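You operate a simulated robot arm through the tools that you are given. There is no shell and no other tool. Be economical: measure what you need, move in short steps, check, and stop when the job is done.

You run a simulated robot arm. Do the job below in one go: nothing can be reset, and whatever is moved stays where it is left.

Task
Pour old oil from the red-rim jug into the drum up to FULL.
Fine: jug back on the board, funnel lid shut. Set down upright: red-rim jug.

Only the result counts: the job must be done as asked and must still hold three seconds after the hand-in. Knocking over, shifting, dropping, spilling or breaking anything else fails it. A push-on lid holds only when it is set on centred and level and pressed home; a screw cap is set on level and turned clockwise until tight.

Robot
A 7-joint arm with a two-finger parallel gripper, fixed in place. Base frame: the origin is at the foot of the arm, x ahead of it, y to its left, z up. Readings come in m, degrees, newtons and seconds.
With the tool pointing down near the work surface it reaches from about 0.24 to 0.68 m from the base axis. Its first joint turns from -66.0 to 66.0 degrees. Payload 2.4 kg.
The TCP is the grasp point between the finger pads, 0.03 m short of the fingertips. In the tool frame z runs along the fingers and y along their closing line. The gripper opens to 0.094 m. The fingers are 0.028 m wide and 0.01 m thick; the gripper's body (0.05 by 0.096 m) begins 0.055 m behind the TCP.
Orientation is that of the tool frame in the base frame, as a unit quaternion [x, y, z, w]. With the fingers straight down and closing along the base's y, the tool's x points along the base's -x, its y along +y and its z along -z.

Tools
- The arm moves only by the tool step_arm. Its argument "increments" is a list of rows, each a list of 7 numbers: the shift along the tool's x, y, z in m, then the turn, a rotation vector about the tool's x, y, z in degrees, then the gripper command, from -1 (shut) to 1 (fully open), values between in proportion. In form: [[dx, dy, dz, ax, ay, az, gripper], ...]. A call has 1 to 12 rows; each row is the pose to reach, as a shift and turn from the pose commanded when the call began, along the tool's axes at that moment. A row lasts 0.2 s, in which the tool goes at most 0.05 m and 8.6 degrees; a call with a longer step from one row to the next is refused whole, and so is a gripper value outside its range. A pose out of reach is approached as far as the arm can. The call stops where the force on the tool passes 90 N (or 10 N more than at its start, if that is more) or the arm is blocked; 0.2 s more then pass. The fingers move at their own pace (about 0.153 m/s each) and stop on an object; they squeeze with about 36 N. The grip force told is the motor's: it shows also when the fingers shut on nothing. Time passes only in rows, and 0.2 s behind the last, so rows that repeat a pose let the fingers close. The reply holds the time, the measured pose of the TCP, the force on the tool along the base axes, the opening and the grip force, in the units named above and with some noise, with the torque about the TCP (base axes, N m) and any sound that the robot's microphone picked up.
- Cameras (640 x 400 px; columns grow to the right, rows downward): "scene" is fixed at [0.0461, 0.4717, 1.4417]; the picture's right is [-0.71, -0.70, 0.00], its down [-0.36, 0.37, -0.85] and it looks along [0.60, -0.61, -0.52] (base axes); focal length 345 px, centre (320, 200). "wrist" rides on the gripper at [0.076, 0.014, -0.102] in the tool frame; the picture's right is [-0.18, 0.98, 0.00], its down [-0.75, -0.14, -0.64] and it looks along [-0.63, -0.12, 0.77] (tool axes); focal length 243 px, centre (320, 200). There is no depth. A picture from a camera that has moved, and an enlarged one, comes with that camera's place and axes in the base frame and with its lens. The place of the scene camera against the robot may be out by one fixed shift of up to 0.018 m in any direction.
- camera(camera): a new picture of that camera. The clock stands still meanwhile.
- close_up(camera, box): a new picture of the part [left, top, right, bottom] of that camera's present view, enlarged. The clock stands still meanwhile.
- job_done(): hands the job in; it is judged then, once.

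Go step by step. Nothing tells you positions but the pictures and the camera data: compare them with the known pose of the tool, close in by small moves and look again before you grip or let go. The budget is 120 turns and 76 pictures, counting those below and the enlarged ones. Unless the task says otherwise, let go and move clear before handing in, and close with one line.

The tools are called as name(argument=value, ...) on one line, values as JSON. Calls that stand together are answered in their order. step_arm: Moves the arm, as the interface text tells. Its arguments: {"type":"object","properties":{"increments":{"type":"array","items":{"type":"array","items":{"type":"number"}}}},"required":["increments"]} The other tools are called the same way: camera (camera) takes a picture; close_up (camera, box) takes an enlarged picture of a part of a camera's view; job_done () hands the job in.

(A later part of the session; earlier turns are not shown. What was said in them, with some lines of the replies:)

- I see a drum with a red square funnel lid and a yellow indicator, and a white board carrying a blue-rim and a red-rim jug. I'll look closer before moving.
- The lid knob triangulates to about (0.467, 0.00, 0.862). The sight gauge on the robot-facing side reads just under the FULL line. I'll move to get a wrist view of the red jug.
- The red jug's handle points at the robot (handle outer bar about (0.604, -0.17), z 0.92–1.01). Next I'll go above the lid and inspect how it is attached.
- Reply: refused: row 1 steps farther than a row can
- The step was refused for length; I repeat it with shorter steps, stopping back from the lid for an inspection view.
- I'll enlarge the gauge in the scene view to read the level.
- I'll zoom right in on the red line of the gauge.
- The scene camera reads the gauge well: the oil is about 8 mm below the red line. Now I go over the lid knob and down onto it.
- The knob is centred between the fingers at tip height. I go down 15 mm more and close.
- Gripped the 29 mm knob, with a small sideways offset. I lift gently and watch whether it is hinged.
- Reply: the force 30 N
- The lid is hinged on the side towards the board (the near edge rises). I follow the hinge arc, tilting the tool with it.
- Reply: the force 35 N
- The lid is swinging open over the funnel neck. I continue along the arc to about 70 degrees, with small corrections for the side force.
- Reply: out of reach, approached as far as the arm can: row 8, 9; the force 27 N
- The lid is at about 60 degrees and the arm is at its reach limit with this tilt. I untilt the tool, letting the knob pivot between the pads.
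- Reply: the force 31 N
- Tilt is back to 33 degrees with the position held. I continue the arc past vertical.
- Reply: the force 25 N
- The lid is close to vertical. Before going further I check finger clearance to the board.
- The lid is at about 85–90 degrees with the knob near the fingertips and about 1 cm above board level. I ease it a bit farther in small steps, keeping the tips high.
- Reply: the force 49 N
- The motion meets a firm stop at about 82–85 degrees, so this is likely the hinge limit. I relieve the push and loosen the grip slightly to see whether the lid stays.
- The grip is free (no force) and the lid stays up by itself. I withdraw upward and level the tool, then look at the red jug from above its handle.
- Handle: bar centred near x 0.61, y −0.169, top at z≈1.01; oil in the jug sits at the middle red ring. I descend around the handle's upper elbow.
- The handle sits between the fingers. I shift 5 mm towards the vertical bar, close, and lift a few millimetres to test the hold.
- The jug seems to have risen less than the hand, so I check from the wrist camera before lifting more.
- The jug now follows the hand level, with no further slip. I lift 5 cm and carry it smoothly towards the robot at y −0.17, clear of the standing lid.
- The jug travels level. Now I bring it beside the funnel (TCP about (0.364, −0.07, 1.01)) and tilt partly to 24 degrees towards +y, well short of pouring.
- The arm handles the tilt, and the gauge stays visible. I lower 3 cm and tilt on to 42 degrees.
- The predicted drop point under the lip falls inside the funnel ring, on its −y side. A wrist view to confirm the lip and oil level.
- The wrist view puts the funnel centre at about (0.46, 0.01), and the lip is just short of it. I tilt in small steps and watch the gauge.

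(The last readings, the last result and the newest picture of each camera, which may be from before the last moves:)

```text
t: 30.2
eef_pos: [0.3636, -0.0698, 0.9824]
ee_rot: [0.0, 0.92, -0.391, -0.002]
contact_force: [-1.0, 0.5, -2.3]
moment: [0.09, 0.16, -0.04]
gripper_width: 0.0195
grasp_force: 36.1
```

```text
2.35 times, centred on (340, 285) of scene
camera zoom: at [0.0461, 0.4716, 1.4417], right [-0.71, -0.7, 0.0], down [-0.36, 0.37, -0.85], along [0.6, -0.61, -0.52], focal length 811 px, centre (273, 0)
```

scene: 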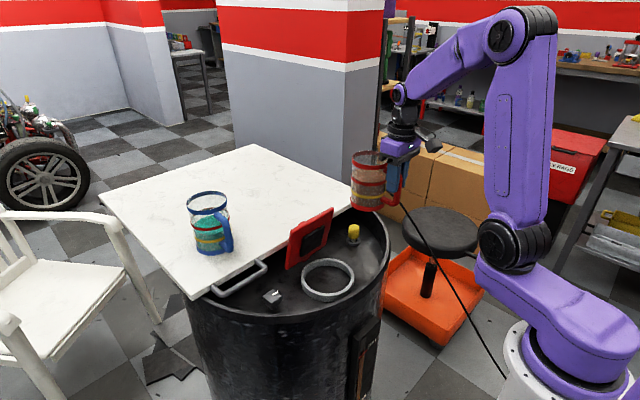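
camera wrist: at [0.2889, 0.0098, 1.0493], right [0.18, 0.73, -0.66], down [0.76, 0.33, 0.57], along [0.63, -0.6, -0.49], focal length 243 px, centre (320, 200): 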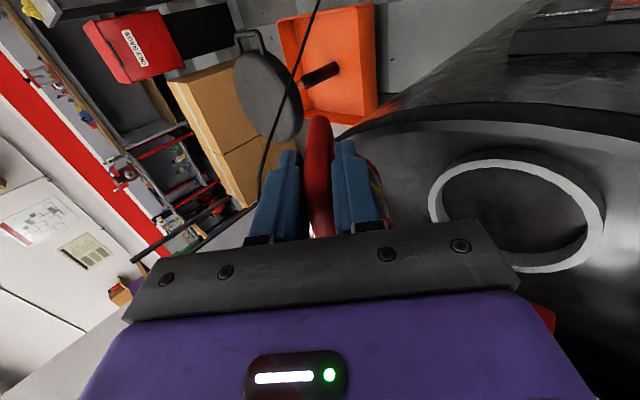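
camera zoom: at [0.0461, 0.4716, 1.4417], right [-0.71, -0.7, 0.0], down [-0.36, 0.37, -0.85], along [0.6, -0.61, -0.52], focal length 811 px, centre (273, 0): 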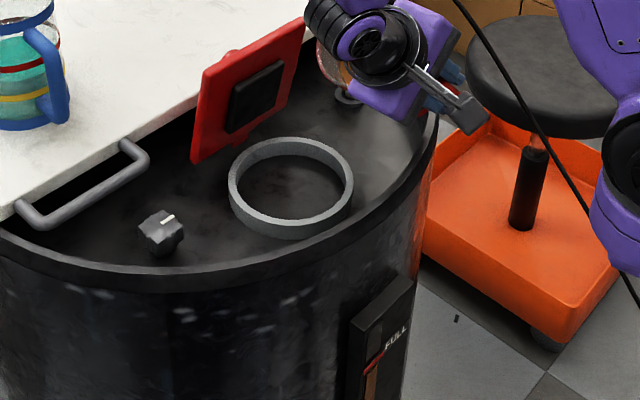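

No stream yet. I tilt 4 degrees more.

step_arm(increments=[[0, 0, 0, 2, 0, 0, -1], [0, 0, 0, 4, 0, 0, -1], [0, 0, 0, 4, 0, 0, -1], [0, 0, 0, 4, 0, 0, -1]])

close_up(camera="scene", box=[280, 190, 420, 365])

```text
t: 31.2
eef_pos: [0.3632, -0.07, 0.9832]
ee_rot: [-0.001, 0.906, -0.423, -0.001]
contact_force: [-0.6, -0.1, -2.7]
moment: [0.11, 0.2, 0.04]
gripper_width: 0.0198
grasp_force: 36.7
```

```text
2.29 times, centred on (350, 278) of scene
camera zoom: at [0.0461, 0.4716, 1.4417], right [-0.71, -0.7, 0.0], down [-0.36, 0.37, -0.85], along [0.6, -0.61, -0.52], focal length 788 px, centre (251, 23)
```

zoom: 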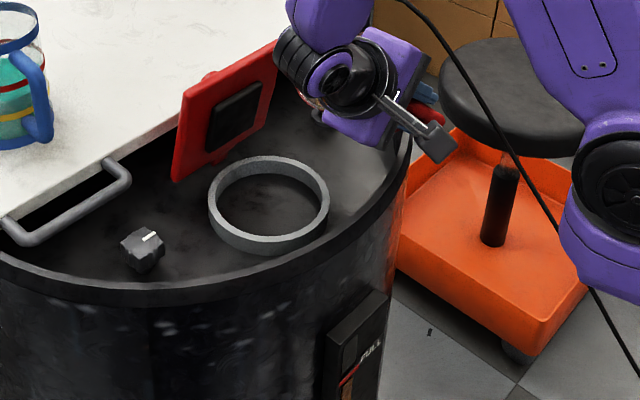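

Still nothing at 50 degrees. Another 4 degrees, with the lip shifted 8 mm towards the funnel centre.

step_arm(increments=[[0, 0.0025, -0.003, 1, 0, 0, -1], [0, 0.0051, -0.0061, 2, 0, 0, -1], [0, 0.0051, -0.0061, 4, 0, 0, -1], [0, 0.0051, -0.0061, 4, 0, 0, -1], [0, 0.0051, -0.0061, 4, 0, 0, -1]])

close_up(camera="scene", box=[280, 190, 420, 365])

```text
t: 32.4
eef_pos: [0.3636, -0.0608, 0.9825]
ee_rot: [-0.001, 0.891, -0.454, -0.002]
contact_force: [0.8, -0.3, -2.5]
moment: [0.13, 0.21, 0.02]
gripper_width: 0.0195
grasp_force: 36.1
```

```text
2.29 times, centred on (350, 278) of scene
camera zoom: at [0.0461, 0.4716, 1.4417], right [-0.71, -0.7, 0.0], down [-0.36, 0.37, -0.85], along [0.6, -0.61, -0.52], focal length 788 px, centre (251, 23)
```

zoom: 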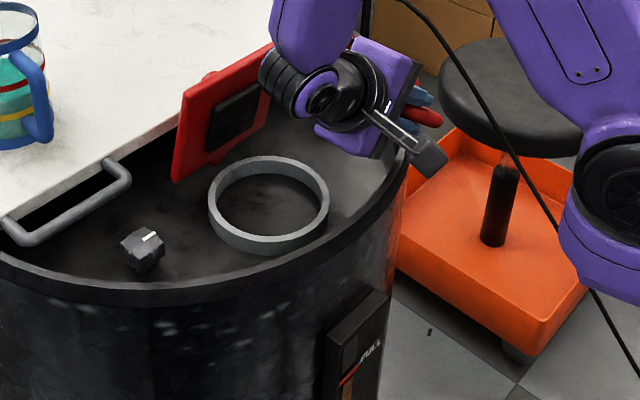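

Still dry at 54 degrees. I continue to 58.

step_arm(increments=[[0, 0, 0, 1.5, 0, 0, -1], [0, 0, 0, 3, 0, 0, -1], [0, 0, 0, 3, 0, 0, -1], [0, 0, 0, 3, 0, 0, -1], [0, 0, 0, 3, 0, 0, -1]])

close_up(camera="scene", box=[280, 190, 420, 365])

```text
t: 33.6
eef_pos: [0.364, -0.0608, 0.983]
ee_rot: [0.0, 0.879, -0.477, -0.001]
contact_force: [-0.9, 0.0, -2.5]
moment: [0.06, 0.17, 0.02]
gripper_width: 0.0194
grasp_force: 35.7
```

```text
2.29 times, centred on (350, 278) of scene
camera zoom: at [0.0461, 0.4716, 1.4417], right [-0.71, -0.7, 0.0], down [-0.36, 0.37, -0.85], along [0.6, -0.61, -0.52], focal length 788 px, centre (251, 23)
```

zoom: 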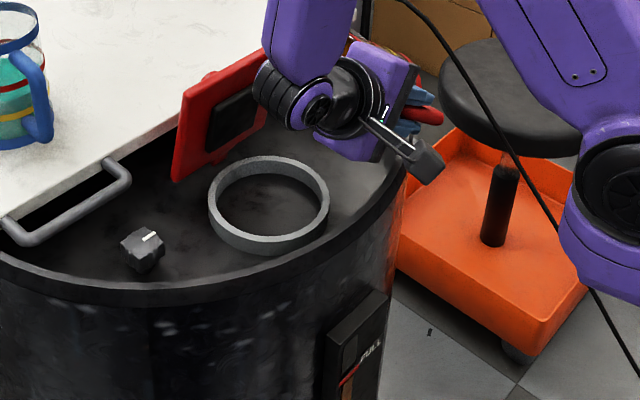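

57 degrees and no flow or sound. I go on in 3 degree steps.

step_arm(increments=[[0, 0, 0, 1.5, 0, 0, -1], [0, 0, 0, 3, 0, 0, -1], [0, 0, 0, 3, 0, 0, -1], [0, 0, 0, 3, 0, 0, -1], [0, 0, 0, 3, 0, 0, -1]])

close_up(camera="scene", box=[310, 200, 390, 360])

```text
t: 34.8
eef_pos: [0.3638, -0.0619, 0.9825]
ee_rot: [0.0, 0.866, -0.5, -0.001]
contact_force: [0.9, -1.2, -2.8]
moment: [0.11, 0.18, 0.03]
gripper_width: 0.0195
grasp_force: 35.5
```

```text
2.50 times, centred on (350, 280) of scene
camera zoom: at [0.0461, 0.4716, 1.4417], right [-0.71, -0.7, 0.0], down [-0.36, 0.37, -0.85], along [0.6, -0.61, -0.52], focal length 861 px, centre (245, 0)
```

zoom: 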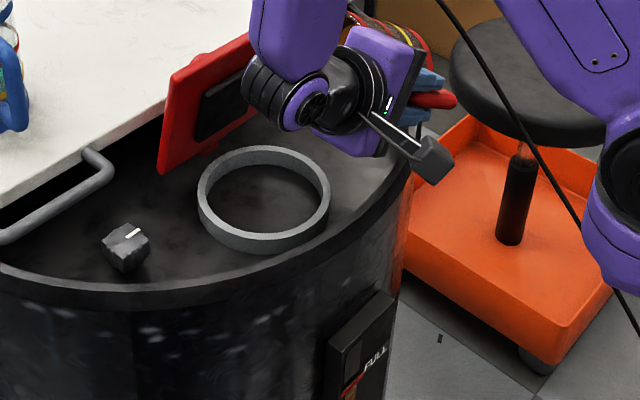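

60 degrees, still dry. Next 63–64.

step_arm(increments=[[0, 0, 0, 1.5, 0, 0, -1], [0, 0, 0, 3, 0, 0, -1], [0, 0, 0, 3, 0, 0, -1], [0, 0, 0, 3, 0, 0, -1], [0, 0, 0, 3, 0, 0, -1]])

close_up(camera="scene", box=[310, 200, 390, 360])

```text
t: 36.0
eef_pos: [0.3645, -0.0611, 0.9834]
ee_rot: [-0.001, 0.852, -0.523, -0.001]
contact_force: [0.6, -0.2, -2.3]
moment: [0.15, 0.17, -0.01]
gripper_width: 0.0197
grasp_force: 35.9
```

```text
2.50 times, centred on (350, 280) of scene
camera zoom: at [0.0461, 0.4716, 1.4417], right [-0.71, -0.7, 0.0], down [-0.36, 0.37, -0.85], along [0.6, -0.61, -0.52], focal length 861 px, centre (245, 0)
```

zoom: 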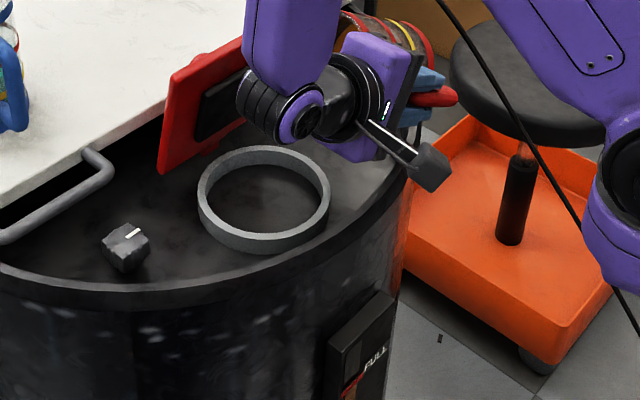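

63 degrees, still dry. I look closely at the jug mouth.

close_up(camera="scene", box=[335, 190, 395, 235])

```text
8.89 times, centred on (365, 212) of scene
camera zoom: at [0.0461, 0.4716, 1.4417], right [-0.71, -0.7, 0.0], down [-0.36, 0.37, -0.85], along [0.6, -0.61, -0.52], focal length 3063 px, centre (-80, 89)
```

zoom: 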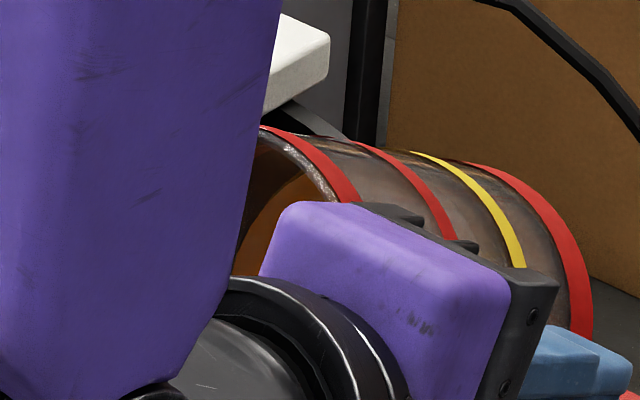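

The oil surface is close to the mouth. I continue in 2-degree steps with short holds.

step_arm(increments=[[0, 0, 0, 1.2, 0, 0, -1], [0, 0, 0, 2.5, 0, 0, -1], [0, 0, 0, 2.5, 0, 0, -1], [0, 0, 0, 2.5, 0, 0, -1]])

close_up(camera="scene", box=[310, 200, 390, 360])

```text
t: 37.0
eef_pos: [0.3645, -0.0612, 0.9828]
ee_rot: [-0.001, 0.841, -0.541, -0.002]
contact_force: [0.1, -0.2, -3.1]
moment: [0.09, 0.16, 0.01]
gripper_width: 0.0196
grasp_force: 36.3
```

```text
2.50 times, centred on (350, 280) of scene
camera zoom: at [0.0461, 0.4716, 1.4417], right [-0.71, -0.7, 0.0], down [-0.36, 0.37, -0.85], along [0.6, -0.61, -0.52], focal length 861 px, centre (245, 0)
```

zoom: 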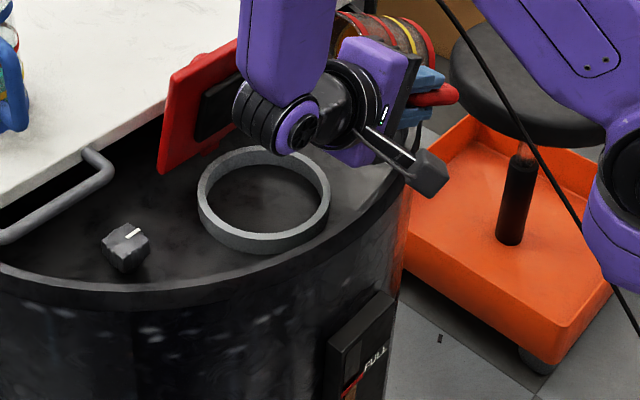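

65.5 degrees. Another 2.5.

step_arm(increments=[[0, 0, 0, 1.2, 0, 0, -1], [0, 0, 0, 2.5, 0, 0, -1], [0, 0, 0, 2.5, 0, 0, -1], [0, 0, 0, 2.5, 0, 0, -1]])

close_up(camera="scene", box=[310, 200, 390, 360])

```text
t: 38.0
eef_pos: [0.3629, -0.0616, 0.9827]
ee_rot: [-0.001, 0.829, -0.559, -0.002]
contact_force: [-0.1, -0.9, -3.0]
moment: [0.15, 0.17, -0.01]
gripper_width: 0.0196
grasp_force: 36.0
```

```text
2.50 times, centred on (350, 280) of scene
camera zoom: at [0.0461, 0.4716, 1.4417], right [-0.71, -0.7, 0.0], down [-0.36, 0.37, -0.85], along [0.6, -0.61, -0.52], focal length 861 px, centre (245, 0)
```

zoom: 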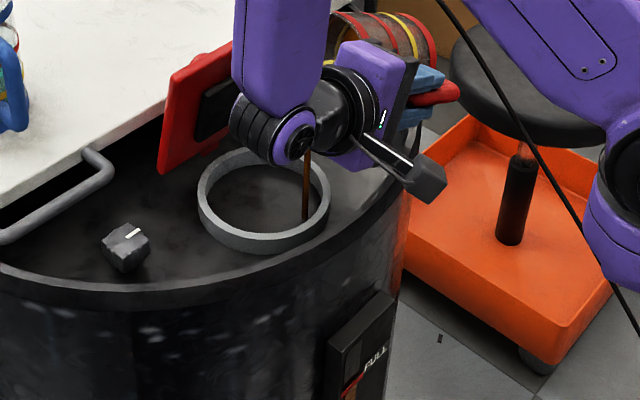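

The stream has started and lands inside the ring, somewhat to its right. I shift 1 cm towards the centre and then read the gauge.

step_arm(increments=[[0, 0.0038, -0.0093, 0, 0, 0, -1], [0, 0.0038, -0.0093, 0, 0, 0, -1]])

close_up(camera="scene", box=[347, 345, 379, 365])

close_up(camera="scene", box=[310, 200, 390, 360])

```text
t: 38.6
eef_pos: [0.3652, -0.0526, 0.9838]
ee_rot: [-0.001, 0.829, -0.559, -0.002]
contact_force: [-0.1, 0.2, -3.4]
moment: [0.12, 0.17, 0.01]
gripper_width: 0.0195
grasp_force: 36.2
```

```text
16.00 times, centred on (363, 355) of scene
camera zoom: at [0.0461, 0.4716, 1.4417], right [-0.71, -0.7, 0.0], down [-0.36, 0.37, -0.85], along [0.6, -0.61, -0.52], focal length 5513 px, centre (-368, -2280)
```

zoom: 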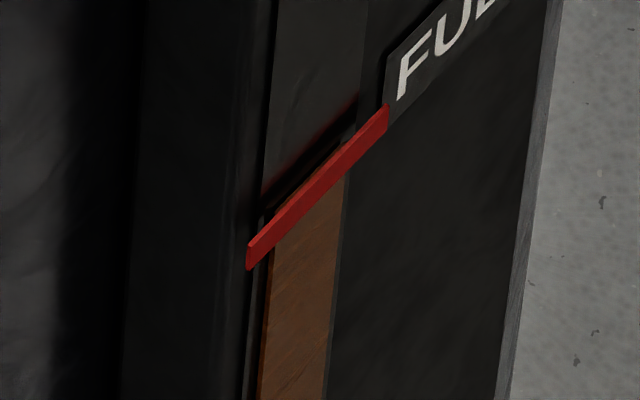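

```text
2.50 times, centred on (350, 280) of scene
camera zoom: at [0.0461, 0.4716, 1.4417], right [-0.71, -0.7, 0.0], down [-0.36, 0.37, -0.85], along [0.6, -0.61, -0.52], focal length 861 px, centre (245, 0)
```

zoom: 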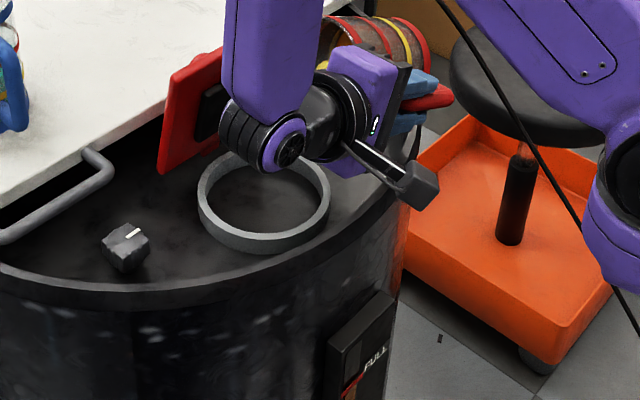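

The trickle stopped by itself, and the oil has risen to behind the red line. I zoom in on that line to judge whether it is at FULL.

close_up(camera="scene", box=[357, 349, 369, 359])

```text
16.00 times, centred on (363, 354) of scene
camera zoom: at [0.0461, 0.4716, 1.4417], right [-0.71, -0.7, 0.0], down [-0.36, 0.37, -0.85], along [0.6, -0.61, -0.52], focal length 5513 px, centre (-368, -2264)
```

zoom: 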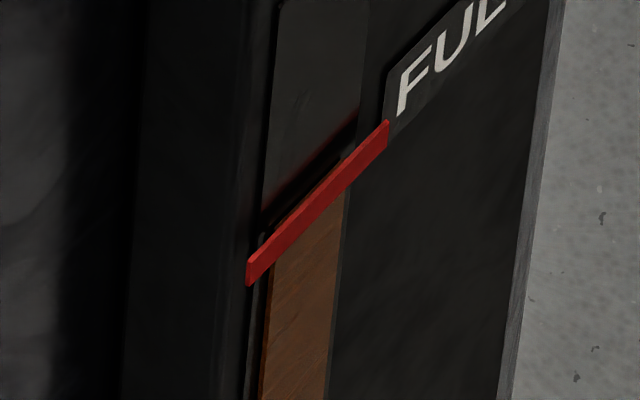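

By parallax (the red bar stands about 3 mm proud of the column), oil showing just above the bar means it is at the mark. I tilt the jug back to stop any flow and recheck the level.

step_arm(increments=[[0, 0, 0, -5, 0, 0, -1], [0, 0, 0, -11, 0, 0, -1], [0, 0, 0, -17, 0, 0, -1], [0, 0, 0, -23, 0, 0, -1], [0, 0, 0, -28, 0, 0, -1], [0, 0, 0, -28, 0, 0, -1], [0, 0, 0, -28, 0, 0, -1]])

close_up(camera="scene", box=[357, 345, 369, 355])

```text
t: 40.2
eef_pos: [0.3639, -0.0517, 0.9835]
ee_rot: [-0.001, 0.939, -0.343, -0.001]
contact_force: [-0.6, 0.1, -3.8]
moment: [0.09, 0.18, 0.01]
gripper_width: 0.0199
grasp_force: 36.2
```

```text
16.00 times, centred on (363, 350) of scene
camera zoom: at [0.0461, 0.4716, 1.4417], right [-0.71, -0.7, 0.0], down [-0.36, 0.37, -0.85], along [0.6, -0.61, -0.52], focal length 5513 px, centre (-368, -2200)
```

zoom: 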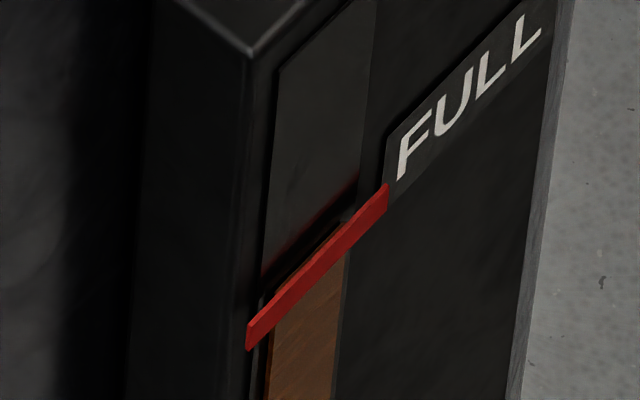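

I take one more look right at the bar's upper edge to decide whether a touch more is needed.

close_up(camera="scene", box=[359, 349, 363, 352])

```text
16.00 times, centred on (361, 350) of scene
camera zoom: at [0.0461, 0.4716, 1.4417], right [-0.71, -0.7, 0.0], down [-0.36, 0.37, -0.85], along [0.6, -0.61, -0.52], focal length 5513 px, centre (-336, -2208)
```

zoom: 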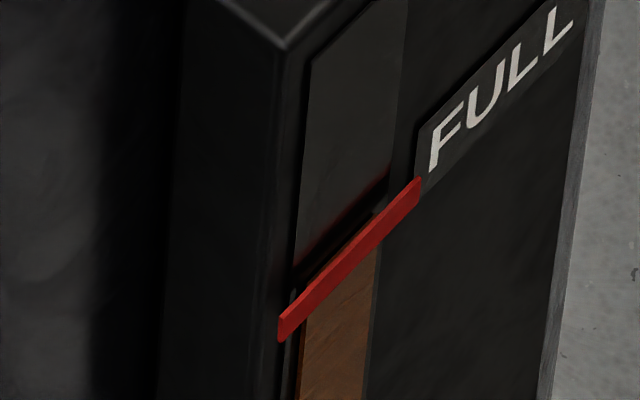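

A thin brown edge shows just above the bar, which with parallax puts the oil at the FULL mark. I right the jug while raising it.

step_arm(increments=[[0, -0.0095, -0.0115, -5, 0, 0, -1], [0, -0.019, -0.023, -11, 0, 0, -1], [0, -0.029, -0.0345, -18, 0, 0, -1], [0, -0.0386, -0.046, -25, 0, 0, -1], [0, -0.045, -0.0536, -32, 0, 0, -1], [0, -0.0515, -0.0613, -37, 0, 0, -1], [0, -0.0515, -0.0613, -40.1, 0, 0, -1], [0, -0.0515, -0.0613, -40.1, 0, 0, -1]])

```text
t: 42.0
eef_pos: [0.3646, -0.0527, 1.0641]
ee_rot: [0.0, 1.0, 0.001, -0.002]
contact_force: [-0.3, -0.3, -3.0]
moment: [0.0, 0.18, 0.03]
gripper_width: 0.0196
grasp_force: 36.0
```

The jug is upright. I carry it back along the same path over the board.

step_arm(increments=[[0, -0.012, 0, 0, 0, 0, -1], [0, -0.037, 0, 0, 0, 0, -1], [0, -0.062, 0, 0, 0, 0, -1], [0, -0.09, 0, 0, 0, 0, -1], [-0.01, -0.11, 0, 0, 0, 0, -1], [-0.03, -0.117, 0, 0, 0, 0, -1], [-0.055, -0.117, 0, 0, 0, 0, -1], [-0.08, -0.117, 0, 0, 0, 0, -1], [-0.105, -0.117, 0, 0, 0, 0, -1], [-0.125, -0.117, 0, 0, 0, 0, -1], [-0.135, -0.117, 0, 0, 0, 0, -1]])

step_arm(increments=[[-0.01, 0, 0, 0, 0, 0, -1], [-0.03, 0, 0, 0, 0, 0, -1], [-0.055, 0, 0, 0, 0, 0, -1], [-0.08, 0, 0, 0, 0, 0, -1], [-0.1, 0, 0, 0, 0, 0, -1], [-0.112, 0, 0.01, 0, 0, 0, -1], [-0.114, 0, 0.03, 0, 0, 0, -1], [-0.114, 0, 0.045, 0, 0, 0, -1], [-0.114, 0, 0.055, 0, 0, 0, -1], [-0.114, 0, 0.055, 0, 0, 0, -1]])

close_up(camera="scene", box=[280, 145, 360, 215])

```text
t: 44.4
eef_pos: [0.499, -0.1687, 1.0617]
ee_rot: [0.001, 1.0, 0.001, -0.002]
contact_force: [0.0, -0.9, -2.5]
moment: [-0.01, 0.16, 0.03]
gripper_width: 0.0196
grasp_force: 36.1
```

```text
t: 46.6
eef_pos: [0.614, -0.1696, 1.0059]
ee_rot: [0.0, 1.0, 0.002, -0.002]
contact_force: [-0.2, 0.0, -2.3]
moment: [-0.01, 0.16, 0.0]
gripper_width: 0.0194
grasp_force: 36.2
```

```text
5.71 times, centred on (320, 180) of scene
camera zoom: at [0.0462, 0.4716, 1.4417], right [-0.71, -0.7, 0.0], down [-0.36, 0.37, -0.85], along [0.6, -0.61, -0.52], focal length 1969 px, centre (320, 314)
```

zoom: 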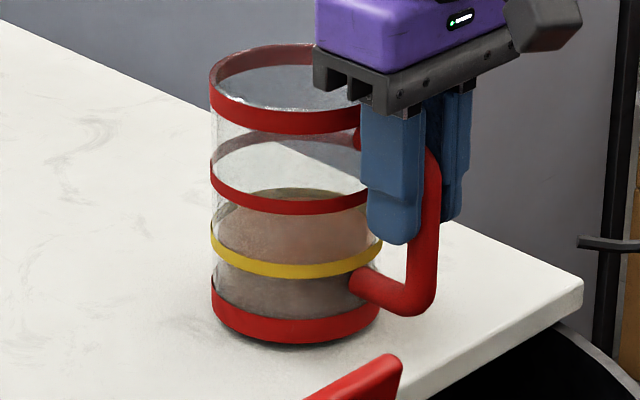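

The jug is just above the board, and its oil has dropped to the yellow ring. I lower it gently until it touches.

step_arm(increments=[[0, 0, 0.003, 0, 0, 0, -1], [0, 0, 0.006, 0, 0, 0, -1], [0, 0, 0.006, 0, 0, 0, -1]])

step_arm(increments=[[0, 0, 0.0015, 0, 0, 0, -1], [0, 0, 0.003, 0, 0, 0, -1], [0, 0, 0.003, 0, 0, 0, -1]])

```text
t: 47.4
eef_pos: [0.6138, -0.167, 1.0025]
ee_rot: [-0.001, 1.0, 0.002, 0.0]
contact_force: [-1.9, 3.3, 10.3]
moment: [-0.11, -0.88, 0.28]
gripper_width: 0.0193
grasp_force: 35.9
```

```text
t: 48.2
eef_pos: [0.613, -0.1691, 0.9993]
ee_rot: [0.0, 1.0, 0.001, -0.001]
contact_force: [-3.7, 3.6, 26.2]
moment: [0.02, -0.54, 0.17]
gripper_width: 0.0196
grasp_force: 35.8
```

It is in firm contact. I relieve the pressure, then open.

step_arm(increments=[[0, 0, -0.002, 0, 0, 0, -1], [0, 0, -0.003, 0, 0, 0, -1], [0, 0, -0.003, 0, 0, 0, -0.6], [0, 0, -0.003, 0, 0, 0, -0.2], [0, 0, -0.003, 0, 0, 0, 0], [0, 0, -0.003, 0, 0, 0, 0]])

close_up(camera="scene", box=[280, 145, 360, 215])

```text
t: 49.6
eef_pos: [0.6143, -0.169, 1.0007]
ee_rot: [0.0, 1.0, 0.001, -0.002]
contact_force: [0.0, 0.0, 0.5]
moment: [-0.02, 0.01, 0.03]
gripper_width: 0.0471
grasp_force: 0.0
```

```text
5.71 times, centred on (320, 180) of scene
camera zoom: at [0.0461, 0.4717, 1.4417], right [-0.71, -0.7, 0.0], down [-0.36, 0.37, -0.85], along [0.6, -0.61, -0.52], focal length 1969 px, centre (320, 314)
```

zoom: 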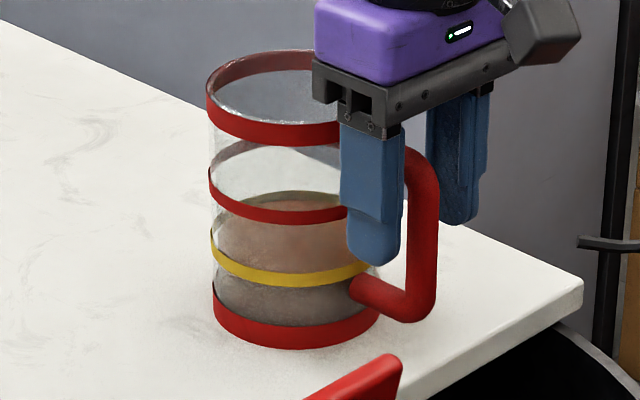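

The jug stands upright on the board. I rise clear and go behind the open lid, off to one side of the knob, to push it shut.

step_arm(increments=[[0, 0, -0.03, 0, 0, 0, 0], [0, 0, -0.07, 0, 0, 0, 0], [0, 0, -0.1, 0, 0, 0, -0.5], [0.003, 0.04, -0.1, 0, 0, 0, -1], [0.006, 0.085, -0.1, 0, 0, 0, -1], [0.009, 0.13, -0.1, 0, 0, 0, -1], [0.012, 0.175, -0.1, 0, 0, 0, -1], [0.014, 0.204, -0.1, 0, 0, 0, -1], [0.014, 0.204, -0.06, 0, 0, 0, -1], [0.014, 0.204, -0.02, 0, 0, 0, -1], [0.014, 0.204, 0.03, 0, 0, 0, -1], [0.014, 0.204, 0.03, 0, 0, 0, -1]])

camera(camera="scene")

```text
t: 52.2
eef_pos: [0.6007, 0.0349, 0.9715]
ee_rot: [0.0, 1.0, 0.002, -0.002]
contact_force: [-0.8, -0.4, 0.7]
moment: [0.0, 0.02, 0.01]
gripper_width: 0.0
grasp_force: 33.3
```

```text
17 pictures are left
```

scene: 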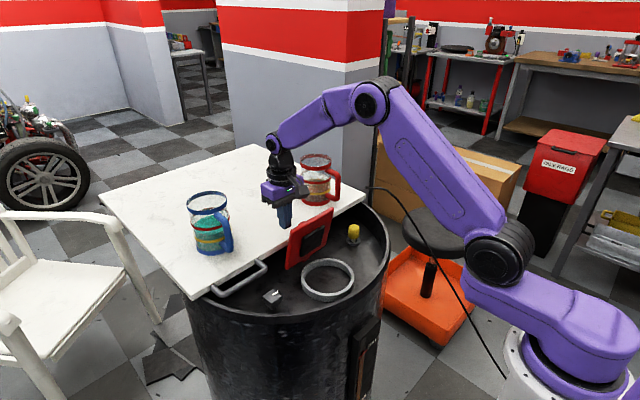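

The fingers are behind the lid. Before shutting it I re-read the gauge.

close_up(camera="scene", box=[347, 339, 379, 359])

```text
16.00 times, centred on (363, 349) of scene
camera zoom: at [0.0461, 0.4717, 1.4417], right [-0.71, -0.7, 0.0], down [-0.36, 0.37, -0.85], along [0.6, -0.61, -0.52], focal length 5513 px, centre (-368, -2184)
```

zoom: 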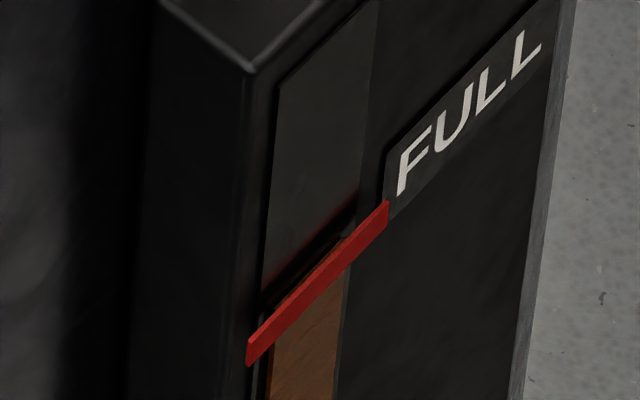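

The picture matches the earlier one, with the oil edge peeking just over the bar. For an independent check I view the gauge with the wrist camera from the robot side while the lid is still open.

step_arm(increments=[[0, 0, -0.045, 0, 0, 0, -1], [0, 0, -0.09, 0, 0, 0, -1], [0.04, 0, -0.11, 0, 0, 0, -1], [0.09, 0, -0.11, 0, 0, 0, -1], [0.14, 0, -0.11, 0, 0, 0, -1], [0.19, 0, -0.11, 0, 0, 0, -1], [0.24, 0, -0.11, 0, 0, 0, -1], [0.285, 0, -0.09, 0, 0, 0, -1], [0.32, 0, -0.06, 0, 0, 0, -1], [0.335, 0, -0.02, 0, 0, 0, -1], [0.335, 0, 0.02, 0, 0, 0, -1], [0.335, 0, 0.02, 0, 0, 0, -1]])

camera(camera="wrist")

```text
t: 54.8
eef_pos: [0.2646, 0.0357, 0.9522]
ee_rot: [0.001, 1.0, 0.0, -0.002]
contact_force: [0.5, 0.0, 0.0]
moment: [0.01, 0.01, 0.0]
gripper_width: 0.0002
grasp_force: 33.0
```

```text
15 pictures are left
camera wrist: at [0.1886, 0.0505, 1.0542], right [0.19, 0.98, 0.0], down [0.76, -0.14, 0.64], along [0.63, -0.12, -0.77], focal length 243 px, centre (320, 200)
```

wrist: 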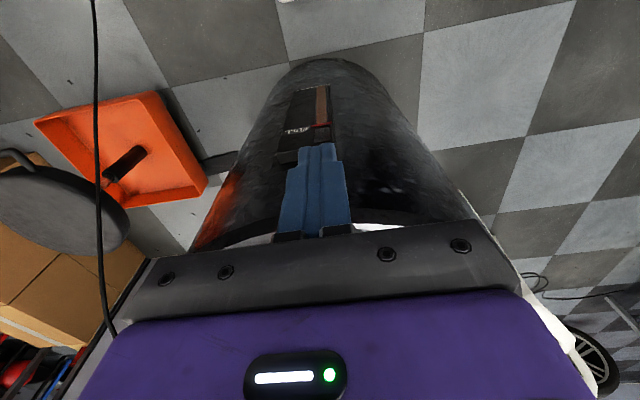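

The bar is visible at about (322, 126). I zoom in there.

close_up(camera="wrist", box=[304, 113, 336, 133])

```text
16.00 times, centred on (320, 123) of wrist
camera zoom: at [0.1886, 0.0505, 1.0542], right [0.19, 0.98, 0.0], down [0.76, -0.14, 0.64], along [0.63, -0.12, -0.77], focal length 3882 px, centre (320, 1432)
```

zoom: 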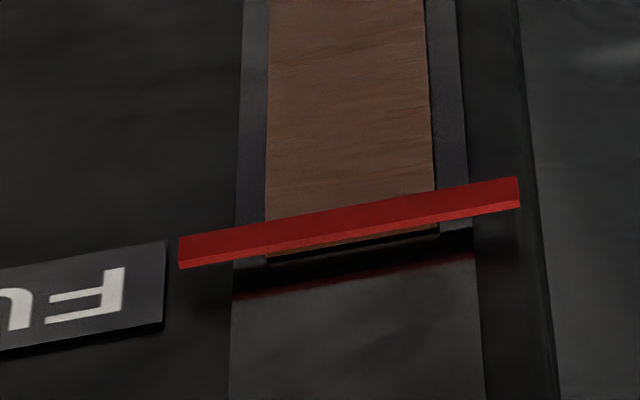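

This view is clear: the oil top sits just past the bar, so allowing for the bar's offset it is at FULL within about a millimetre. I return behind the lid to shut it.

step_arm(increments=[[0, 0, -0.04, 0, 0, 0, -1], [0, 0, -0.08, 0, 0, 0, -1], [0, 0, -0.128, 0, 0, 0, -1], [-0.048, 0, -0.13, 0, 0, 0, -1], [-0.096, 0, -0.13, 0, 0, 0, -1], [-0.144, 0, -0.13, 0, 0, 0, -1], [-0.192, 0, -0.13, 0, 0, 0, -1], [-0.24, 0, -0.13, 0, 0, 0, -1], [-0.288, 0, -0.13, 0, 0, 0, -1], [-0.335, 0, -0.13, 0, 0, 0, -1], [-0.335, 0, -0.09, 0, 0, 0, -1], [-0.335, 0, -0.045, 0, 0, 0, -1]])

step_arm(increments=[[0, 0, 0.024, 0, 0, 0, -1], [0.02, 0, 0.026, 0, 0, 0, -1], [0.038, 0, 0.026, 0, 0, 0, -1], [0.05, 0, 0.026, 0, 0, 0, -1], [0.065, 0, 0.028, 0, 0, 0, -1], [0.078, 0, 0.034, 0, 0, 0, -1], [0.089, 0, 0.041, 0, 0, 0, -1], [0.1, 0, 0.048, 0, 0, 0, -1], [0.1, 0, 0.048, 0, 0, 0, -1]])

close_up(camera="scene", box=[240, 170, 400, 310])

```text
t: 57.4
eef_pos: [0.599, 0.0365, 0.9957]
ee_rot: [0.0, 1.0, 0.002, -0.002]
contact_force: [0.2, 0.7, 0.0]
moment: [-0.01, -0.02, 0.0]
gripper_width: 0.0
grasp_force: 32.8
```

```text
t: 59.4
eef_pos: [0.4986, 0.0348, 0.9473]
ee_rot: [0.0, 1.0, 0.001, -0.002]
contact_force: [-0.2, -0.5, 0.6]
moment: [-0.01, 0.01, -0.01]
gripper_width: 0.0002
grasp_force: 33.0
```

```text
2.86 times, centred on (320, 240) of scene
camera zoom: at [0.0461, 0.4717, 1.4417], right [-0.71, -0.7, 0.0], down [-0.36, 0.37, -0.85], along [0.6, -0.61, -0.52], focal length 984 px, centre (320, 86)
```

zoom: 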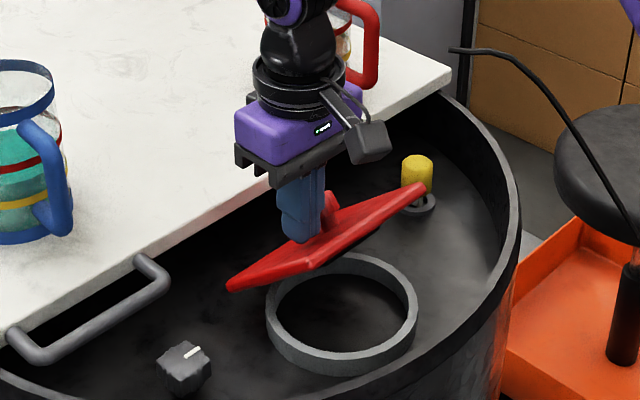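

The lid follows and is at about 40 degrees. I continue down to closed.

step_arm(increments=[[0.008, 0, 0.009, 0, 0, 0, -1], [0.016, 0, 0.018, 0, 0, 0, -1], [0.022, 0, 0.03, 0, 0, 0, -1], [0.028, 0, 0.041, 0, 0, 0, -1], [0.031, 0, 0.053, 0, 0, 0, -1], [0.034, 0, 0.063, 0, 0, 0, -1], [0.034, 0, 0.063, 0, 0, 0, -1]])

close_up(camera="scene", box=[240, 170, 400, 310])

```text
t: 61.0
eef_pos: [0.4664, 0.0344, 0.8855]
ee_rot: [0.0, 1.0, 0.001, -0.002]
contact_force: [0.3, 0.6, 0.0]
moment: [0.01, -0.05, 0.01]
gripper_width: 0.0
grasp_force: 32.4
```

```text
2.86 times, centred on (320, 240) of scene
camera zoom: at [0.0461, 0.4717, 1.4417], right [-0.71, -0.7, 0.0], down [-0.36, 0.37, -0.85], along [0.6, -0.61, -0.52], focal length 984 px, centre (320, 86)
```

zoom: 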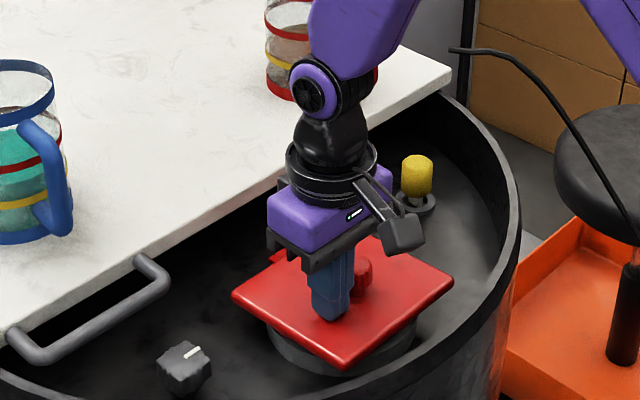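

It is nearly shut. I press down until I feel resistance.

step_arm(increments=[[0.01, 0, 0.006, 0, 0, 0, -1], [0.015, 0, 0.012, 0, 0, 0, -1], [0.015, 0, 0.016, 0, 0, 0, -1], [0.015, 0, 0.02, 0, 0, 0, -1], [0.015, 0, 0.02, 0, 0, 0, -1]])

```text
t: 62.0
eef_pos: [0.4523, 0.0356, 0.8735]
ee_rot: [-0.001, 1.0, 0.002, 0.002]
contact_force: [-16.4, -1.0, 43.7]
moment: [-0.05, 0.36, -0.02]
gripper_width: 0.0001
grasp_force: 33.3
stopped in row 5: the force on the tool passed its limit at 98 N (the readings are from after the stop); the commanded pose is now the measured one
```

Firm stop at the closed height. I rise and move clear, then check everything.

step_arm(increments=[[0, 0, -0.03, 0, 0, 0, -1], [0, 0, -0.07, 0, 0, 0, -1], [0, 0, -0.12, 0, 0, 0, -1], [0.04, 0, -0.16, 0, 0, 0, -1], [0.08, 0, -0.19, 0, 0, 0, -1], [0.12, 0, -0.22, 0, 0, 0, -0.5], [0.12, 0, -0.22, 0, 0, 0, 0]])

close_up(camera="scene", box=[240, 210, 400, 310])

camera(camera="scene")

close_up(camera="scene", box=[347, 339, 379, 359])

```text
refused: row 4 steps farther than a row can; nothing moved
```

```text
4.00 times, centred on (320, 260) of scene
camera zoom: at [0.0442, 0.4715, 1.4418], right [-0.71, -0.7, 0.0], down [-0.36, 0.37, -0.86], along [0.6, -0.61, -0.52], focal length 1378 px, centre (320, -40)
```

zoom: 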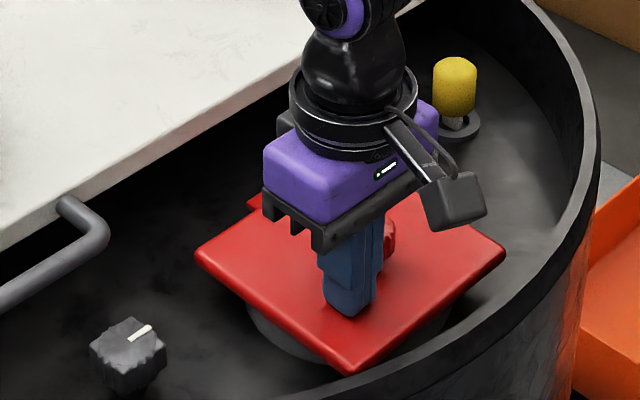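

```text
10 pictures are left
```

scene: 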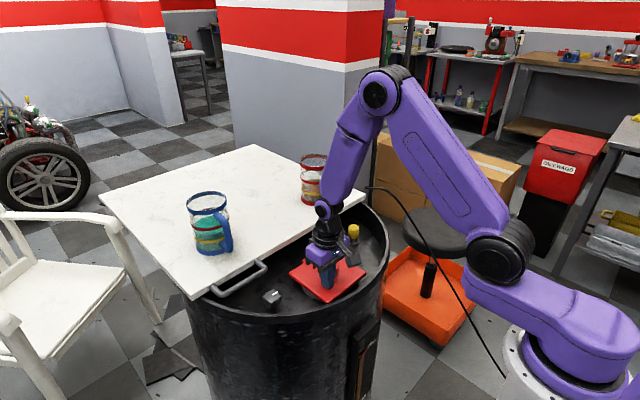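

```text
16.00 times, centred on (363, 349) of scene
camera zoom: at [0.0442, 0.4715, 1.4418], right [-0.71, -0.7, 0.0], down [-0.36, 0.37, -0.86], along [0.6, -0.61, -0.52], focal length 5513 px, centre (-368, -2184)
```

zoom: 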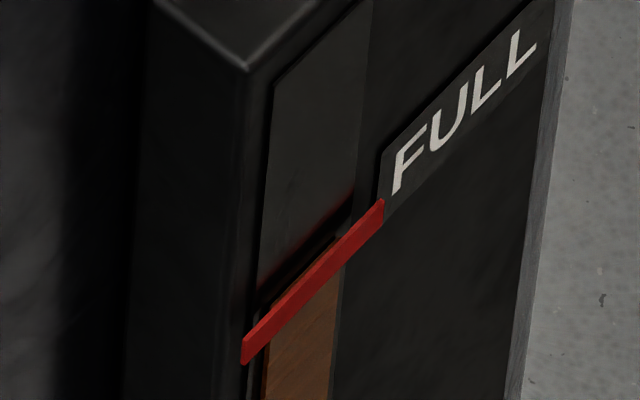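

The move was refused for step length, but the lid matches its original shut outline. I withdraw with shorter steps.

step_arm(increments=[[0, 0, -0.03, 0, 0, 0, -1], [0, 0, -0.07, 0, 0, 0, -1], [0, 0, -0.11, 0, 0, 0, -1], [0.02, 0, -0.14, 0, 0, 0, -1], [0.05, 0, -0.17, 0, 0, 0, -1], [0.08, 0, -0.2, 0, 0, 0, -0.5], [0.11, 0, -0.22, 0, 0, 0, 0], [0.11, 0, -0.22, 0, 0, 0, 0]])

close_up(camera="scene", box=[240, 210, 400, 310])

camera(camera="scene")

```text
t: 63.8
eef_pos: [0.3394, 0.0346, 1.0909]
ee_rot: [0.0, 1.0, 0.001, 0.0]
contact_force: [-0.3, 1.0, 0.9]
moment: [0.03, 0.02, 0.04]
gripper_width: 0.0469
grasp_force: 0.0
```

```text
4.00 times, centred on (320, 260) of scene
camera zoom: at [0.0461, 0.4717, 1.4417], right [-0.71, -0.7, 0.0], down [-0.36, 0.37, -0.85], along [0.6, -0.61, -0.52], focal length 1378 px, centre (320, -40)
```

zoom: 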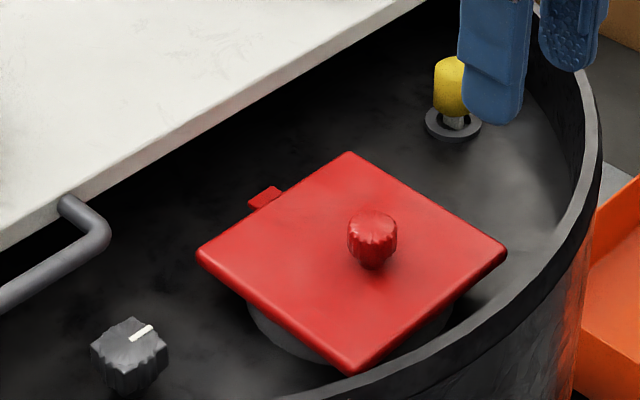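

```text
7 pictures are left
```

scene: 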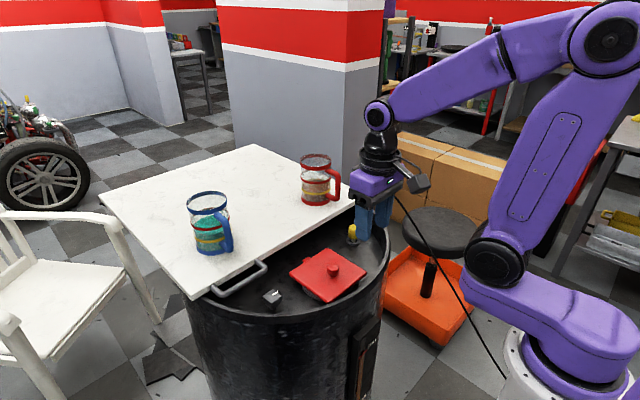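

The lid is shut exactly as it was at the start, the red jug stands upright on the board, the gauge is at FULL and the arm is clear. I hand in.

job_done()

```text
The job is handed in.
```

I poured oil from the red-rim jug until the drum gauge read FULL, to within about 1 mm as judged from the camera views. The jug is back upright on the board, the funnel lid is shut and pressed down, and the arm is clear.
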